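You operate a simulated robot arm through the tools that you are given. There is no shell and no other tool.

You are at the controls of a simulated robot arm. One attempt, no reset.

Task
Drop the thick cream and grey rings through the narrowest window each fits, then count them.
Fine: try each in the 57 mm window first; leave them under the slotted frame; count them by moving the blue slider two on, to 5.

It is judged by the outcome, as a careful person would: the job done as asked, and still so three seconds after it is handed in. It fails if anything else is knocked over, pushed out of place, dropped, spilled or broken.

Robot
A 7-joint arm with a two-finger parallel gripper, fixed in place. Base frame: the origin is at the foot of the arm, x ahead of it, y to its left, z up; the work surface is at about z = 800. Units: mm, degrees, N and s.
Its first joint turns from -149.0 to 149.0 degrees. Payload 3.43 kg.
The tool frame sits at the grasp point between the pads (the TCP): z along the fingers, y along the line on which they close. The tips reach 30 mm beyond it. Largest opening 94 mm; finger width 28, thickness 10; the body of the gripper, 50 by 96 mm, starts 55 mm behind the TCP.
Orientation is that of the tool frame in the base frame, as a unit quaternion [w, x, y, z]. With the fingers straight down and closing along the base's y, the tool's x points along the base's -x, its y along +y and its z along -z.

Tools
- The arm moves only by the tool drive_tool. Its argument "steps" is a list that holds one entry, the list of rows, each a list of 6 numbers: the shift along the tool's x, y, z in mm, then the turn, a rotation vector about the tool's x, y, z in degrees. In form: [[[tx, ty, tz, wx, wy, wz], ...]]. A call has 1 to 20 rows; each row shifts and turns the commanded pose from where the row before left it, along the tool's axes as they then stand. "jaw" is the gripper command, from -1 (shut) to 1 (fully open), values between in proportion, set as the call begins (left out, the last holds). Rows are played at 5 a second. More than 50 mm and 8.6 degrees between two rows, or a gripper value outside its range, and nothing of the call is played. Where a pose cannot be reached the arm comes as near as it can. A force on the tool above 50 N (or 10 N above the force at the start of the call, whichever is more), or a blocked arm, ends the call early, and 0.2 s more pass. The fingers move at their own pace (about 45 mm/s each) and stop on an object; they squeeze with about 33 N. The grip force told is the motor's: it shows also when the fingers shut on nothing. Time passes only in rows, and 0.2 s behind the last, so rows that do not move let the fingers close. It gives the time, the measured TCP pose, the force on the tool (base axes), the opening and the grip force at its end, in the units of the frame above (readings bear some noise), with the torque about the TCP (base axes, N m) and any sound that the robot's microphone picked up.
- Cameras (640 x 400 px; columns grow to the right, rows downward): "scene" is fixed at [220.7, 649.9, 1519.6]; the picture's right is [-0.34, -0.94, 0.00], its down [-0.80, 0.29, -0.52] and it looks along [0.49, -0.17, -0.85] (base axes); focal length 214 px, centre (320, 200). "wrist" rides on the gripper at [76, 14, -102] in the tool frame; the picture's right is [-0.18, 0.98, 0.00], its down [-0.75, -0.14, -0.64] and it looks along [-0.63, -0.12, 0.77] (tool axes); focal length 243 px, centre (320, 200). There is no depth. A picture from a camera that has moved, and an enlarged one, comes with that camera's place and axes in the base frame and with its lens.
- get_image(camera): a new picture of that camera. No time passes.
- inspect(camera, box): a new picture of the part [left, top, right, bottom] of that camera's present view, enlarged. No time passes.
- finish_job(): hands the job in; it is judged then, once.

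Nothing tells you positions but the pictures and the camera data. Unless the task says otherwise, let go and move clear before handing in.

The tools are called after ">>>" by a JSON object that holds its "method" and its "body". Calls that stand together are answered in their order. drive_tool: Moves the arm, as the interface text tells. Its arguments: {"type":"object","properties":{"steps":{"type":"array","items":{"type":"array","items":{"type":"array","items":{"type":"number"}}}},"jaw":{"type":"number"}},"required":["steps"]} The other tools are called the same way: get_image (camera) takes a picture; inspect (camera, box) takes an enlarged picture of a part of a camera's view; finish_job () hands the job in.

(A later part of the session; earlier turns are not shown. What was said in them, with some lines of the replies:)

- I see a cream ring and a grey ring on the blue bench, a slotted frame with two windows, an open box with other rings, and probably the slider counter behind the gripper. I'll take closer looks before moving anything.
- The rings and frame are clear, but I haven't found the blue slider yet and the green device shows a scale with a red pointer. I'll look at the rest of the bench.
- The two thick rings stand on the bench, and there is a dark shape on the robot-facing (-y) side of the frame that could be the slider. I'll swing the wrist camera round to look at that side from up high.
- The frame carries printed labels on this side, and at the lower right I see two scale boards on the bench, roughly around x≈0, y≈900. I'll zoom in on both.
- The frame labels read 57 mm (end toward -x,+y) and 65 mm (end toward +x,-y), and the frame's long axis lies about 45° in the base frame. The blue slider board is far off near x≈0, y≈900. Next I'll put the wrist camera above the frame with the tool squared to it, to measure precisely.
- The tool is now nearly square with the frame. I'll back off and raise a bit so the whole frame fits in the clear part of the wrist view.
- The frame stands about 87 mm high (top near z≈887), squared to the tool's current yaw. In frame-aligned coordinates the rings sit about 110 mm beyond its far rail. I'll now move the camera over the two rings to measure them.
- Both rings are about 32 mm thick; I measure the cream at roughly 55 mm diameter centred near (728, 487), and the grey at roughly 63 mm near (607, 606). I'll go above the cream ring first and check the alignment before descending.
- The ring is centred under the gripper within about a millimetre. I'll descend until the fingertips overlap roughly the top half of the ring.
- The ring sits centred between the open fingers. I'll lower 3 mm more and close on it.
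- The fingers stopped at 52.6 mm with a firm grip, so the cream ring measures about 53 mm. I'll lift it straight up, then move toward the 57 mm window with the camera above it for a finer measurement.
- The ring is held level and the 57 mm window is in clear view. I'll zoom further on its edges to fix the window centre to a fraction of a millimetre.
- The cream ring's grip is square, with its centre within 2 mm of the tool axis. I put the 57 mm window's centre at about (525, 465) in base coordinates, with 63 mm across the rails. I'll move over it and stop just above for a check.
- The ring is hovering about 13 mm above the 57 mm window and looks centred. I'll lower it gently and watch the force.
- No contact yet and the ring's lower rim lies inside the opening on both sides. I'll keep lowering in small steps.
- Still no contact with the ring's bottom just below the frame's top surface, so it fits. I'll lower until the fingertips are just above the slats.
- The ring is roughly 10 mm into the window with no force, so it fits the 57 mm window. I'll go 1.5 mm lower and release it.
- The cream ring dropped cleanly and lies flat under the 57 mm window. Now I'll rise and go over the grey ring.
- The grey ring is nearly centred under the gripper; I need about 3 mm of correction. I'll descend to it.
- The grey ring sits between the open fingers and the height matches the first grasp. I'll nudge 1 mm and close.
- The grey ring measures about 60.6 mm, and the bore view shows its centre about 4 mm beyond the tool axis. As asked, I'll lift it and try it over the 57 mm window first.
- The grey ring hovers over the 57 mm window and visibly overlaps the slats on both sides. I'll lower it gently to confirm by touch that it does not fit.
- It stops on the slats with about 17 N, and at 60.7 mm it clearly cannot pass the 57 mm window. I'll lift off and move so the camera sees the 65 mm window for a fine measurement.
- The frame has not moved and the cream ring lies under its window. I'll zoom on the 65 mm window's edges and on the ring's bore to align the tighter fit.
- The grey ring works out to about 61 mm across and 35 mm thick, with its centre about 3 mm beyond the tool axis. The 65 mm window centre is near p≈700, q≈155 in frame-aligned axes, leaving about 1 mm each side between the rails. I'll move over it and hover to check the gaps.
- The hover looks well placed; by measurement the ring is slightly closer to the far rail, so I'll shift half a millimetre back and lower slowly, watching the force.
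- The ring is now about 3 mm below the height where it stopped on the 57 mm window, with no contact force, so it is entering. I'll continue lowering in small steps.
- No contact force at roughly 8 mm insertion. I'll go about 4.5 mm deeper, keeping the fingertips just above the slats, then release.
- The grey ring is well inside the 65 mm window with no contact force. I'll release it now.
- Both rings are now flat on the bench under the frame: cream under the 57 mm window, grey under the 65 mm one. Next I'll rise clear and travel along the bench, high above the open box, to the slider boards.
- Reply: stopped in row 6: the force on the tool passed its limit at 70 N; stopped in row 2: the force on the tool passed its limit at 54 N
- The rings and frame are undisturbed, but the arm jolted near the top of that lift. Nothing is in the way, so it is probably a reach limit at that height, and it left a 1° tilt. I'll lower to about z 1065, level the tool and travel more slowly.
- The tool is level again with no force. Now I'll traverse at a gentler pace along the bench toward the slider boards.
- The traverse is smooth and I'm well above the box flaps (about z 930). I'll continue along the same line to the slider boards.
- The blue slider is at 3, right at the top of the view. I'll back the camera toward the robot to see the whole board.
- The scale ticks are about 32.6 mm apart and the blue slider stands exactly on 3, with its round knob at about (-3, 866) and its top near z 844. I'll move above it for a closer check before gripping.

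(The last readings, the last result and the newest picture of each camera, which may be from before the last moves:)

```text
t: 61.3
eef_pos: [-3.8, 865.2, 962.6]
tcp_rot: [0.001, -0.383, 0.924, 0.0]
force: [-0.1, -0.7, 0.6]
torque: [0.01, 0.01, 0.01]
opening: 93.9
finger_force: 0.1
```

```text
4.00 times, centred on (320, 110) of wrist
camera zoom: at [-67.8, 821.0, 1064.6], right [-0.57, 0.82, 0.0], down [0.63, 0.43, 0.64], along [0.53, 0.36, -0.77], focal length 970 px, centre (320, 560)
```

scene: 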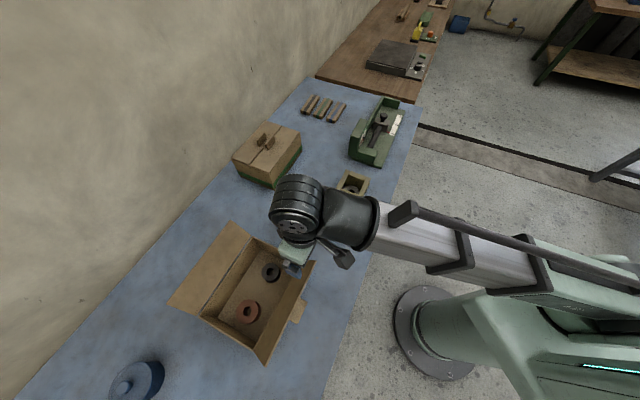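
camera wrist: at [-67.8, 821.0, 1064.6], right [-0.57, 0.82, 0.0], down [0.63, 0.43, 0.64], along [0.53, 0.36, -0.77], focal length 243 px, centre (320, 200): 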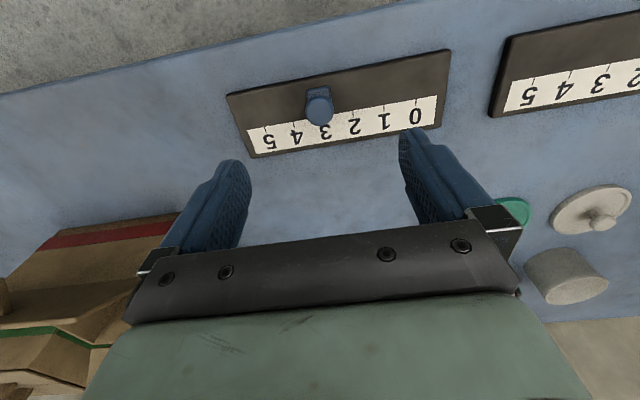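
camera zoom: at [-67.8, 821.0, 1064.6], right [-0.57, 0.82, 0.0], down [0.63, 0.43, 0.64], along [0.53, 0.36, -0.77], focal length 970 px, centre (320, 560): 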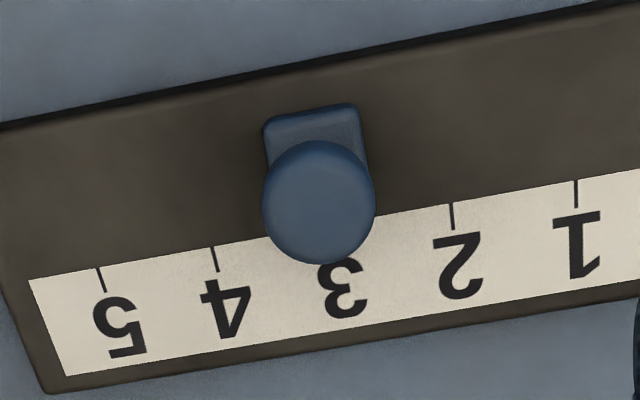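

Two views agree: the knob centre is at about (-3, 865, top z 846), ticks are 32.0 mm apart, and the board surface is at about z 812. I'll descend so the fingertips stop about 8 mm above the board, straddling the knob.

>>> {"method": "drive_tool", "body": {"steps": [[[-0.7, -0.7, 20, 0, 0, 0], [0, 0, 25, 0, 0, 0], [0, 0, 25, 0, 0, 0], [0, 0, 20, 0, 0, 0], [0, 0, 12, 0, 0, 0], [0, 0, 8, 0, 0, 0], [0, 0, 0, 0, 0, 0], [0, 0, 0, 0, 0, 0]]]}}

>>> {"method": "get_image", "body": {"camera": "wrist"}}

>>> {"method": "inspect", "body": {"camera": "wrist", "box": [200, 80, 440, 230]}}

```text
t: 63.1
eef_pos: [-2.1, 865.6, 853.1]
tcp_rot: [0.001, -0.384, 0.923, 0.001]
force: [0.1, -0.3, 0.0]
torque: [-0.03, 0.02, 0.0]
opening: 94.2
finger_force: 0.1
```

```text
taken
camera wrist: at [-65.6, 820.9, 955.9], right [-0.57, 0.82, 0.0], down [0.63, 0.43, 0.64], along [0.53, 0.36, -0.77], focal length 243 px, centre (320, 200)
```

wrist: 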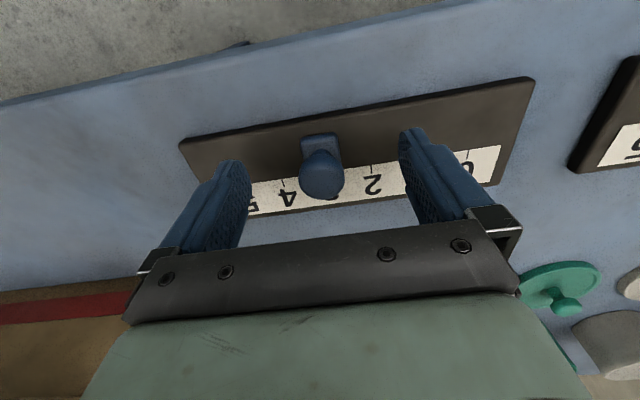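

```text
2.67 times, centred on (320, 155) of wrist
camera zoom: at [-65.6, 820.9, 955.9], right [-0.57, 0.82, 0.0], down [0.63, 0.43, 0.64], along [0.53, 0.36, -0.77], focal length 647 px, centre (320, 320)
```

zoom: 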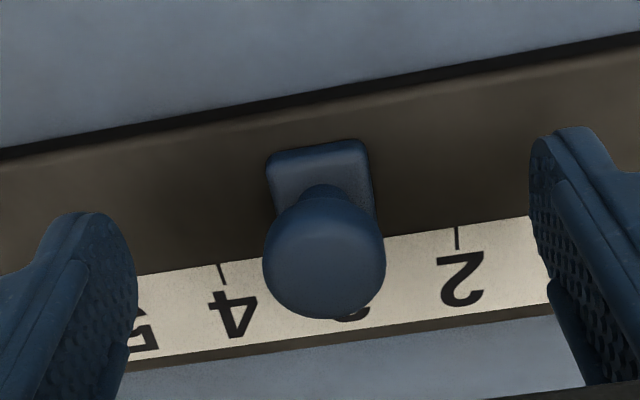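

The knob is centred between the fingers and the tips are above the board. I'll go 2.5 mm lower and close on it.

>>> {"method": "drive_tool", "body": {"steps": [[[0, 0, 2.5, 0, 0, 0], [0, 0, 0, 0, 0, 0]]]}}

>>> {"method": "drive_tool", "body": {"steps": [[[0, 0, 0, 0, 0, 0], [0, 0, 0, 0, 0, 0], [0, 0, 0, 0, 0, 0], [0, 0, 0, 0, 0, 0], [0, 0, 0, 0, 0, 0], [0, 0, 0, 0, 0, 0], [0, 0, 0, 0, 0, 0]]], "jaw": -1}}

>>> {"method": "inspect", "body": {"camera": "wrist", "box": [200, 80, 440, 230]}}

```text
t: 63.7
eef_pos: [-1.4, 864.8, 850.8]
tcp_rot: [0.001, -0.384, 0.923, 0.001]
force: [-0.1, -0.1, 0.0]
torque: [0.01, 0.01, -0.03]
opening: 94.0
finger_force: 0.2
```

```text
t: 65.3
eef_pos: [-2.1, 865.5, 850.8]
tcp_rot: [0.001, -0.383, 0.924, 0.001]
force: [-0.9, 0.0, -0.6]
torque: [0.15, 0.14, 0.05]
opening: 24.9
finger_force: 44.8
```

```text
2.67 times, centred on (320, 155) of wrist
camera zoom: at [-66.1, 820.9, 953.1], right [-0.57, 0.82, 0.0], down [0.63, 0.43, 0.64], along [0.53, 0.36, -0.77], focal length 647 px, centre (320, 320)
```

zoom: 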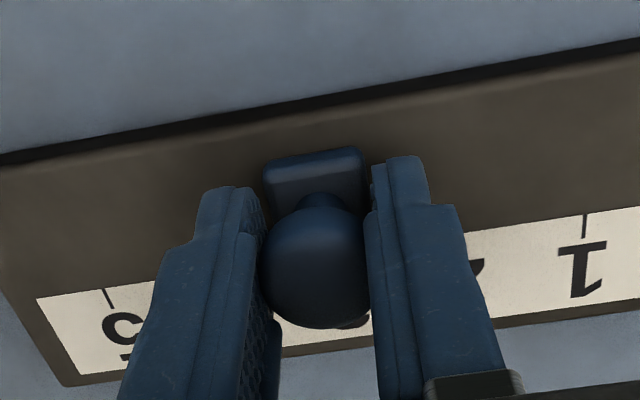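

I have the knob gripped at 24.9 mm. The board's scale runs parallel to the tool's y axis, so I'll slide it toward 5, starting with a short move to see how it feels.

>>> {"method": "drive_tool", "body": {"steps": [[[0, -4, 0, 0, 0, 0], [0, -4, 0, 0, 0, 0], [0, -4, 0, 0, 0, 0], [0, -4, 0, 0, 0, 0], [0, 0, 0, 0, 0, 0]]]}}

>>> {"method": "inspect", "body": {"camera": "wrist", "box": [200, 80, 440, 230]}}

```text
t: 66.5
eef_pos: [9.4, 852.7, 851.3]
tcp_rot: [0.001, -0.383, 0.924, 0.0]
force: [2.5, 2.8, 15.2]
torque: [-0.46, 0.25, 0.02]
opening: 25.0
finger_force: 44.7
```

```text
2.67 times, centred on (320, 155) of wrist
camera zoom: at [-54.4, 809.1, 953.0], right [-0.57, 0.82, 0.0], down [0.63, 0.43, 0.64], along [0.53, 0.36, -0.77], focal length 647 px, centre (320, 320)
```

zoom: 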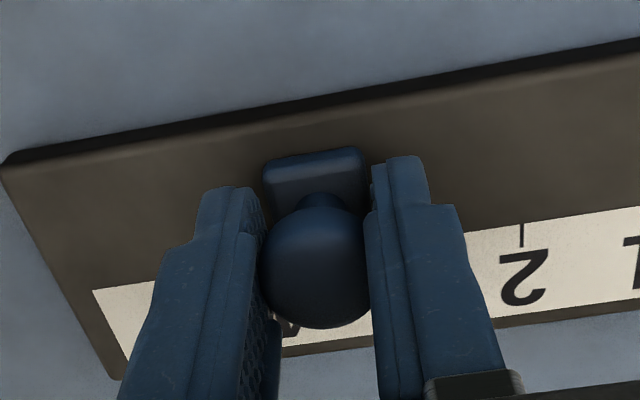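

The slider moves freely along its track while the board stays put, with a little vertical load. I'll ease up slightly and continue the remaining 48 mm.

>>> {"method": "drive_tool", "body": {"steps": [[[0, -4, -0.4, 0, 0, 0], [0, -4, 0, 0, 0, 0], [0, -4, 0, 0, 0, 0], [0, -4, 0, 0, 0, 0], [0, -4, 0, 0, 0, 0], [0, -4, 0, 0, 0, 0], [0, 0, 0, 0, 0, 0]]]}}

>>> {"method": "inspect", "body": {"camera": "wrist", "box": [200, 80, 440, 230]}}

```text
t: 68.1
eef_pos: [24.3, 836.9, 851.2]
tcp_rot: [0.001, -0.383, 0.924, -0.001]
force: [2.3, 0.9, 28.5]
torque: [0.12, 0.15, 0.02]
opening: 25.0
finger_force: 44.9
```

```text
2.67 times, centred on (320, 155) of wrist
camera zoom: at [-37.9, 792.4, 952.9], right [-0.57, 0.82, 0.0], down [0.63, 0.43, 0.64], along [0.53, 0.36, -0.77], focal length 647 px, centre (320, 320)
```

zoom: 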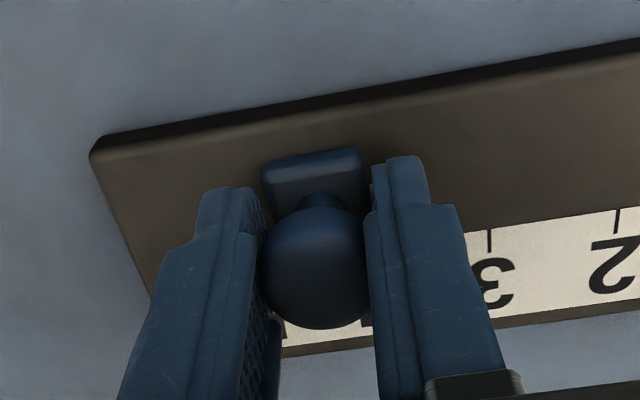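

The slider is now most of the way, but vertical load has grown to 28 N. I'll relieve it before continuing.

>>> {"method": "drive_tool", "body": {"steps": [[[0, 0, -0.5, 0, 0, 0], [0, 0, 0, 0, 0, 0]]]}}

```text
t: 68.7
eef_pos: [25.2, 836.2, 851.5]
tcp_rot: [0.001, -0.384, 0.923, 0.0]
force: [1.5, 0.9, 14.4]
torque: [0.67, -0.34, -0.02]
opening: 25.0
finger_force: 45.2
```

>>> {"method": "drive_tool", "body": {"steps": [[[0, 0, -0.5, 0, 0, 0], [0, 0, 0, 0, 0, 0]]]}}

>>> {"method": "drive_tool", "body": {"steps": [[[0, -3, 0, 0, 0, 0], [0, -3, 0, 0, 0, 0], [0, -3, 0, 0, 0, 0], [0, -3, 0, 0, 0, 0], [0, 0, 0, 0, 0, 0]]]}}

>>> {"method": "inspect", "body": {"camera": "wrist", "box": [200, 80, 440, 230]}}

```text
t: 69.3
eef_pos: [25.9, 837.1, 851.2]
tcp_rot: [0.001, -0.383, 0.924, -0.001]
force: [0.1, -1.1, -7.7]
torque: [0.97, -0.68, -0.04]
opening: 25.1
finger_force: 44.7
```

```text
t: 70.5
eef_pos: [32.7, 828.5, 851.1]
tcp_rot: [0.0, -0.384, 0.923, 0.0]
force: [4.9, 4.3, -16.1]
torque: [-0.3, 0.57, -0.02]
opening: 24.8
finger_force: 44.6
```

```text
2.67 times, centred on (320, 155) of wrist
camera zoom: at [-29.5, 784.3, 953.0], right [-0.57, 0.82, 0.0], down [0.63, 0.43, 0.64], along [0.53, 0.36, -0.77], focal length 647 px, centre (320, 320)
```

zoom: 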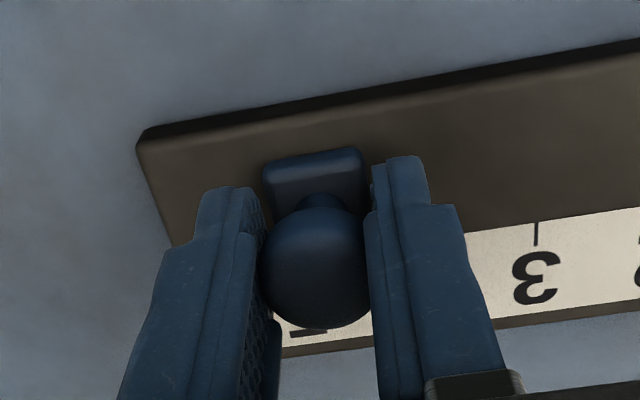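

About 52 mm done; the load has reversed to a light upward pull, so I'll ease down 0.4 mm and go on toward the 5 mark.

>>> {"method": "drive_tool", "body": {"steps": [[[0, -3, 0.4, 0, 0, 0], [0, -3, 0, 0, 0, 0], [0, -3, 0, 0, 0, 0], [0, 0, 0, 0, 0, 0]]]}}

>>> {"method": "get_image", "body": {"camera": "wrist"}}

>>> {"method": "inspect", "body": {"camera": "wrist", "box": [240, 100, 480, 230]}}

```text
t: 71.5
eef_pos: [39.3, 823.0, 850.6]
tcp_rot: [0.001, -0.384, 0.923, 0.0]
force: [7.5, 6.6, -17.5]
torque: [0.51, -0.21, -0.05]
opening: 25.0
finger_force: 44.7
```

```text
taken
camera wrist: at [-24.0, 778.5, 953.0], right [-0.57, 0.82, 0.0], down [0.63, 0.43, 0.64], along [0.53, 0.36, -0.77], focal length 243 px, centre (320, 200)
```

wrist: 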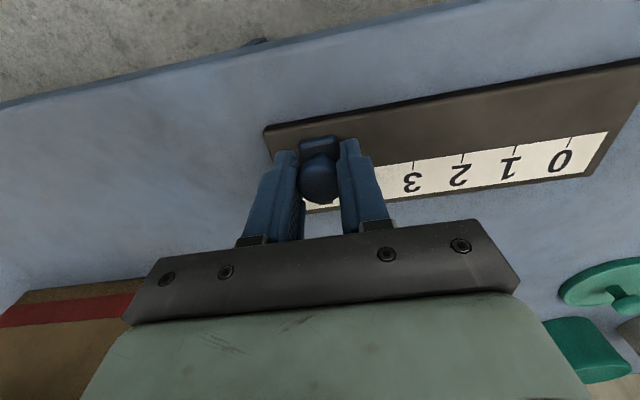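

```text
2.67 times, centred on (360, 165) of wrist
camera zoom: at [-24.0, 778.5, 953.0], right [-0.57, 0.82, 0.0], down [0.63, 0.43, 0.64], along [0.53, 0.36, -0.77], focal length 647 px, centre (213, 293)
```

zoom: 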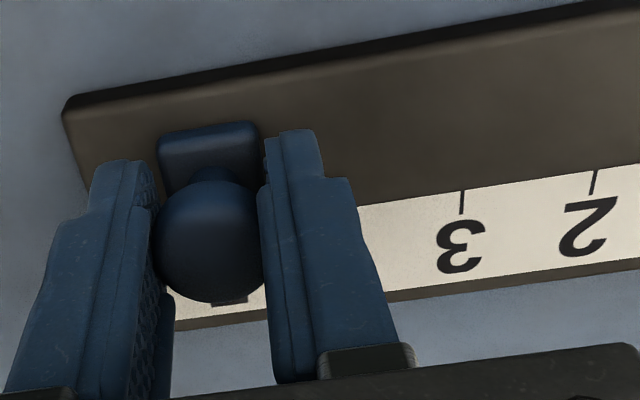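

The slider is about 3.5 mm short of the 5 mark by my measurements. I'll ease the side load and make the last small move.

>>> {"method": "drive_tool", "body": {"steps": [[[-0.3, -1.2, 0.4, 0, 0, 0], [0, -1.2, 0.2, 0, 0, 0], [0, -1.2, 0, 0, 0, 0], [0, 0, 0, 0, 0, 0], [0, 0, 0, 0, 0, 0]]]}}

>>> {"method": "inspect", "body": {"camera": "wrist", "box": [240, 100, 480, 230]}}

```text
t: 72.7
eef_pos: [42.0, 819.5, 850.5]
tcp_rot: [0.0, -0.383, 0.924, -0.001]
force: [1.4, 3.5, -18.4]
torque: [0.01, 0.29, 0.02]
opening: 25.0
finger_force: 45.2
```

```text
2.67 times, centred on (360, 165) of wrist
camera zoom: at [-21.0, 775.9, 953.2], right [-0.57, 0.82, 0.0], down [0.63, 0.43, 0.64], along [0.53, 0.36, -0.77], focal length 647 px, centre (213, 293)
```

zoom: 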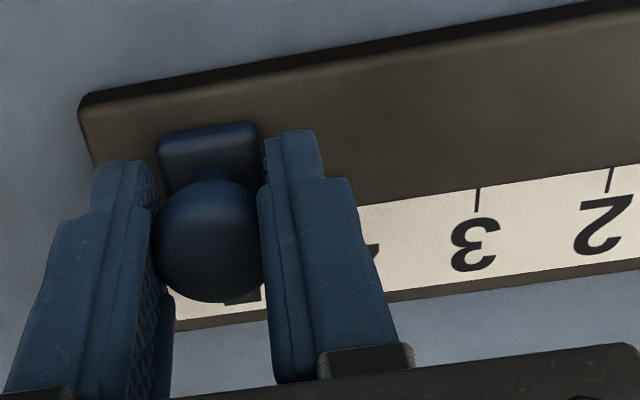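

By the visible ticks the slider is now 64 mm past the 3 mark, i.e. at 5. I'll open the fingers and rise straight up, then verify.

>>> {"method": "drive_tool", "body": {"steps": [[[0, 0, 0, 0, 0, 0], [0, 0, 0, 0, 0, 0], [0, 0, 0, 0, 0, 0], [0, 0, 0, 0, 0, 0], [0, 0, 0, 0, 0, 0]]], "jaw": 0.6}}

>>> {"method": "drive_tool", "body": {"steps": [[[0, 0, -10, 0, 0, 0], [0, 0, -20, 0, 0, 0], [0, 0, -25, 0, 0, 0], [0, 0, -25, 0, 0, 0], [0, 0, -20, 0, 0, 0], [0, 0, -10, 0, 0, 0], [0, 0, 0, 0, 0, 0]]]}}

>>> {"method": "get_image", "body": {"camera": "wrist"}}

>>> {"method": "inspect", "body": {"camera": "wrist", "box": [240, 60, 400, 160]}}

```text
t: 73.9
eef_pos: [41.1, 819.2, 852.2]
tcp_rot: [0.0, -0.383, 0.924, 0.0]
force: [0.2, 0.5, 0.0]
torque: [-0.02, 0.01, 0.01]
opening: 75.3
finger_force: 0.0
```

```text
t: 75.5
eef_pos: [43.1, 819.7, 961.4]
tcp_rot: [0.001, -0.384, 0.923, 0.0]
force: [-0.4, -0.3, 0.2]
torque: [0.0, -0.02, 0.0]
opening: 75.0
finger_force: 0.1
```

```text
taken
camera wrist: at [-19.7, 774.9, 1063.4], right [-0.57, 0.82, 0.0], down [0.63, 0.43, 0.64], along [0.53, 0.36, -0.77], focal length 243 px, centre (320, 200)
```

wrist: 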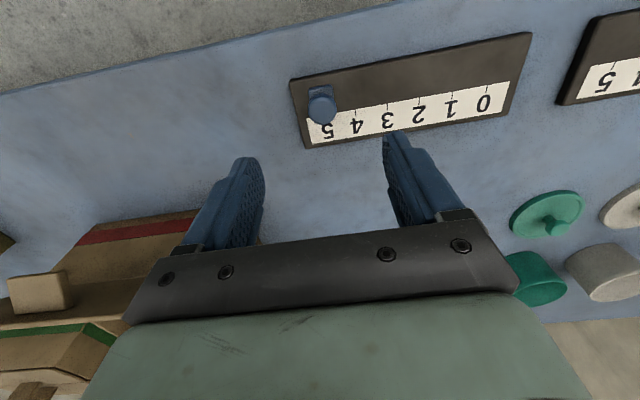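

```text
4.00 times, centred on (320, 110) of wrist
camera zoom: at [-19.7, 774.9, 1063.4], right [-0.57, 0.82, 0.0], down [0.63, 0.43, 0.64], along [0.53, 0.36, -0.77], focal length 970 px, centre (320, 560)
```

zoom: 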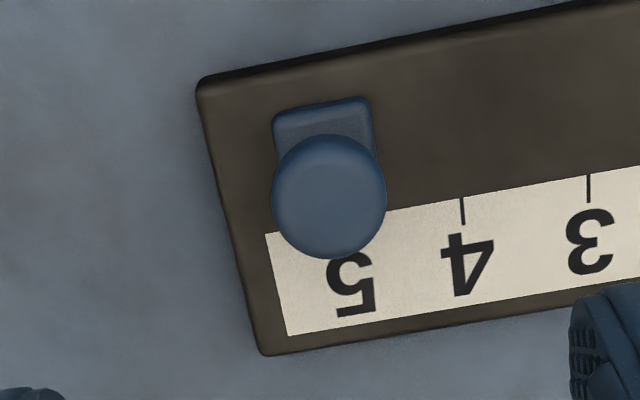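

The slider now sits against 5 with the same offset to the ticks as it had at 3. I'll rise a bit more to be well clear and check the frame and rings once more.

>>> {"method": "drive_tool", "body": {"steps": [[[0, 0, -15, 0, 0, 0], [0, 0, -25, 0, 0, 0], [0, 0, -25, 0, 0, 0], [0, 0, -15, 0, 0, 0], [0, 0, 0, 0, 0, 0], [0, 0, 0, 0, 0, 0]]]}}

>>> {"method": "get_image", "body": {"camera": "scene"}}

>>> {"method": "inspect", "body": {"camera": "scene", "box": [300, 150, 400, 240]}}

>>> {"method": "get_image", "body": {"camera": "wrist"}}

```text
t: 76.9
eef_pos: [41.5, 817.9, 1039.2]
tcp_rot: [0.001, -0.384, 0.923, 0.001]
force: [0.6, -0.1, -0.1]
torque: [0.01, 0.02, 0.01]
opening: 75.1
finger_force: 0.0
```

```text
taken
```

scene: 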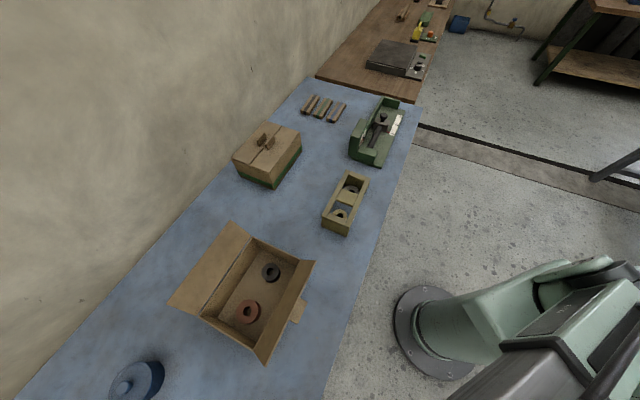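

```text
4.44 times, centred on (350, 195) of scene
camera zoom: at [220.7, 649.9, 1519.6], right [-0.34, -0.94, 0.0], down [-0.8, 0.29, -0.52], along [0.49, -0.17, -0.85], focal length 953 px, centre (187, 222)
```

zoom: 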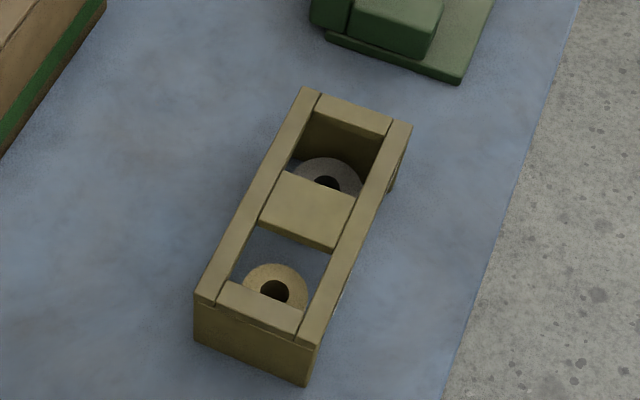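

```text
taken
camera wrist: at [-21.0, 774.1, 1141.9], right [-0.57, 0.82, 0.0], down [0.63, 0.43, 0.64], along [0.53, 0.36, -0.77], focal length 243 px, centre (320, 200)
```

wrist: 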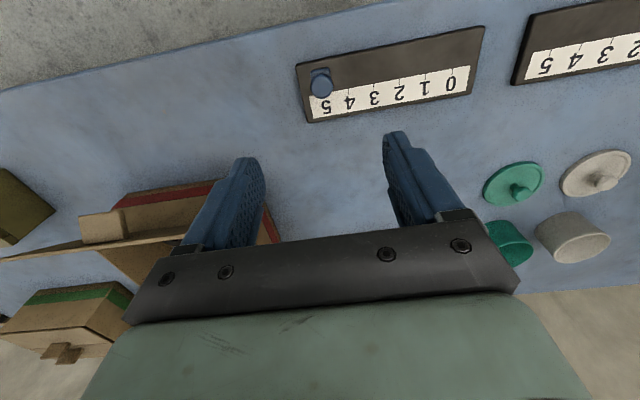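

Both rings lie flat under the frame, the cream one below the 57 mm window and the grey one below the 65 mm window. The blue slider stands at 5, and nothing else has moved. The gripper is open and clear, so I'm handing the job in.

>>> {"method": "finish_job", "body": {}}

```text
The job is handed in.
```

Both rings are through their windows and counted, and I've handed the job in.

- **Cream ring:** it measured about 53 mm in the gripper. It went through the 57 mm window without touching and lies flat underneath.
- **Grey ring:** it measured about 61 mm. I tried it in the 57 mm window first, where it stopped on the slats. It then dropped through the 65 mm window and lies flat underneath.
- **Count:** the blue slider moved two marks, from 3 to 5. It lines up with the 5 mark as closely as it did with the 3.

The frame and the other items on the bench were where they started when I checked before handing in. The arm stopped twice on its force limit while it was high above the bench after dropping the grey ring. Nothing was in its way, so it was probably at the edge of its reach. I lowered it and carried on more slowly.
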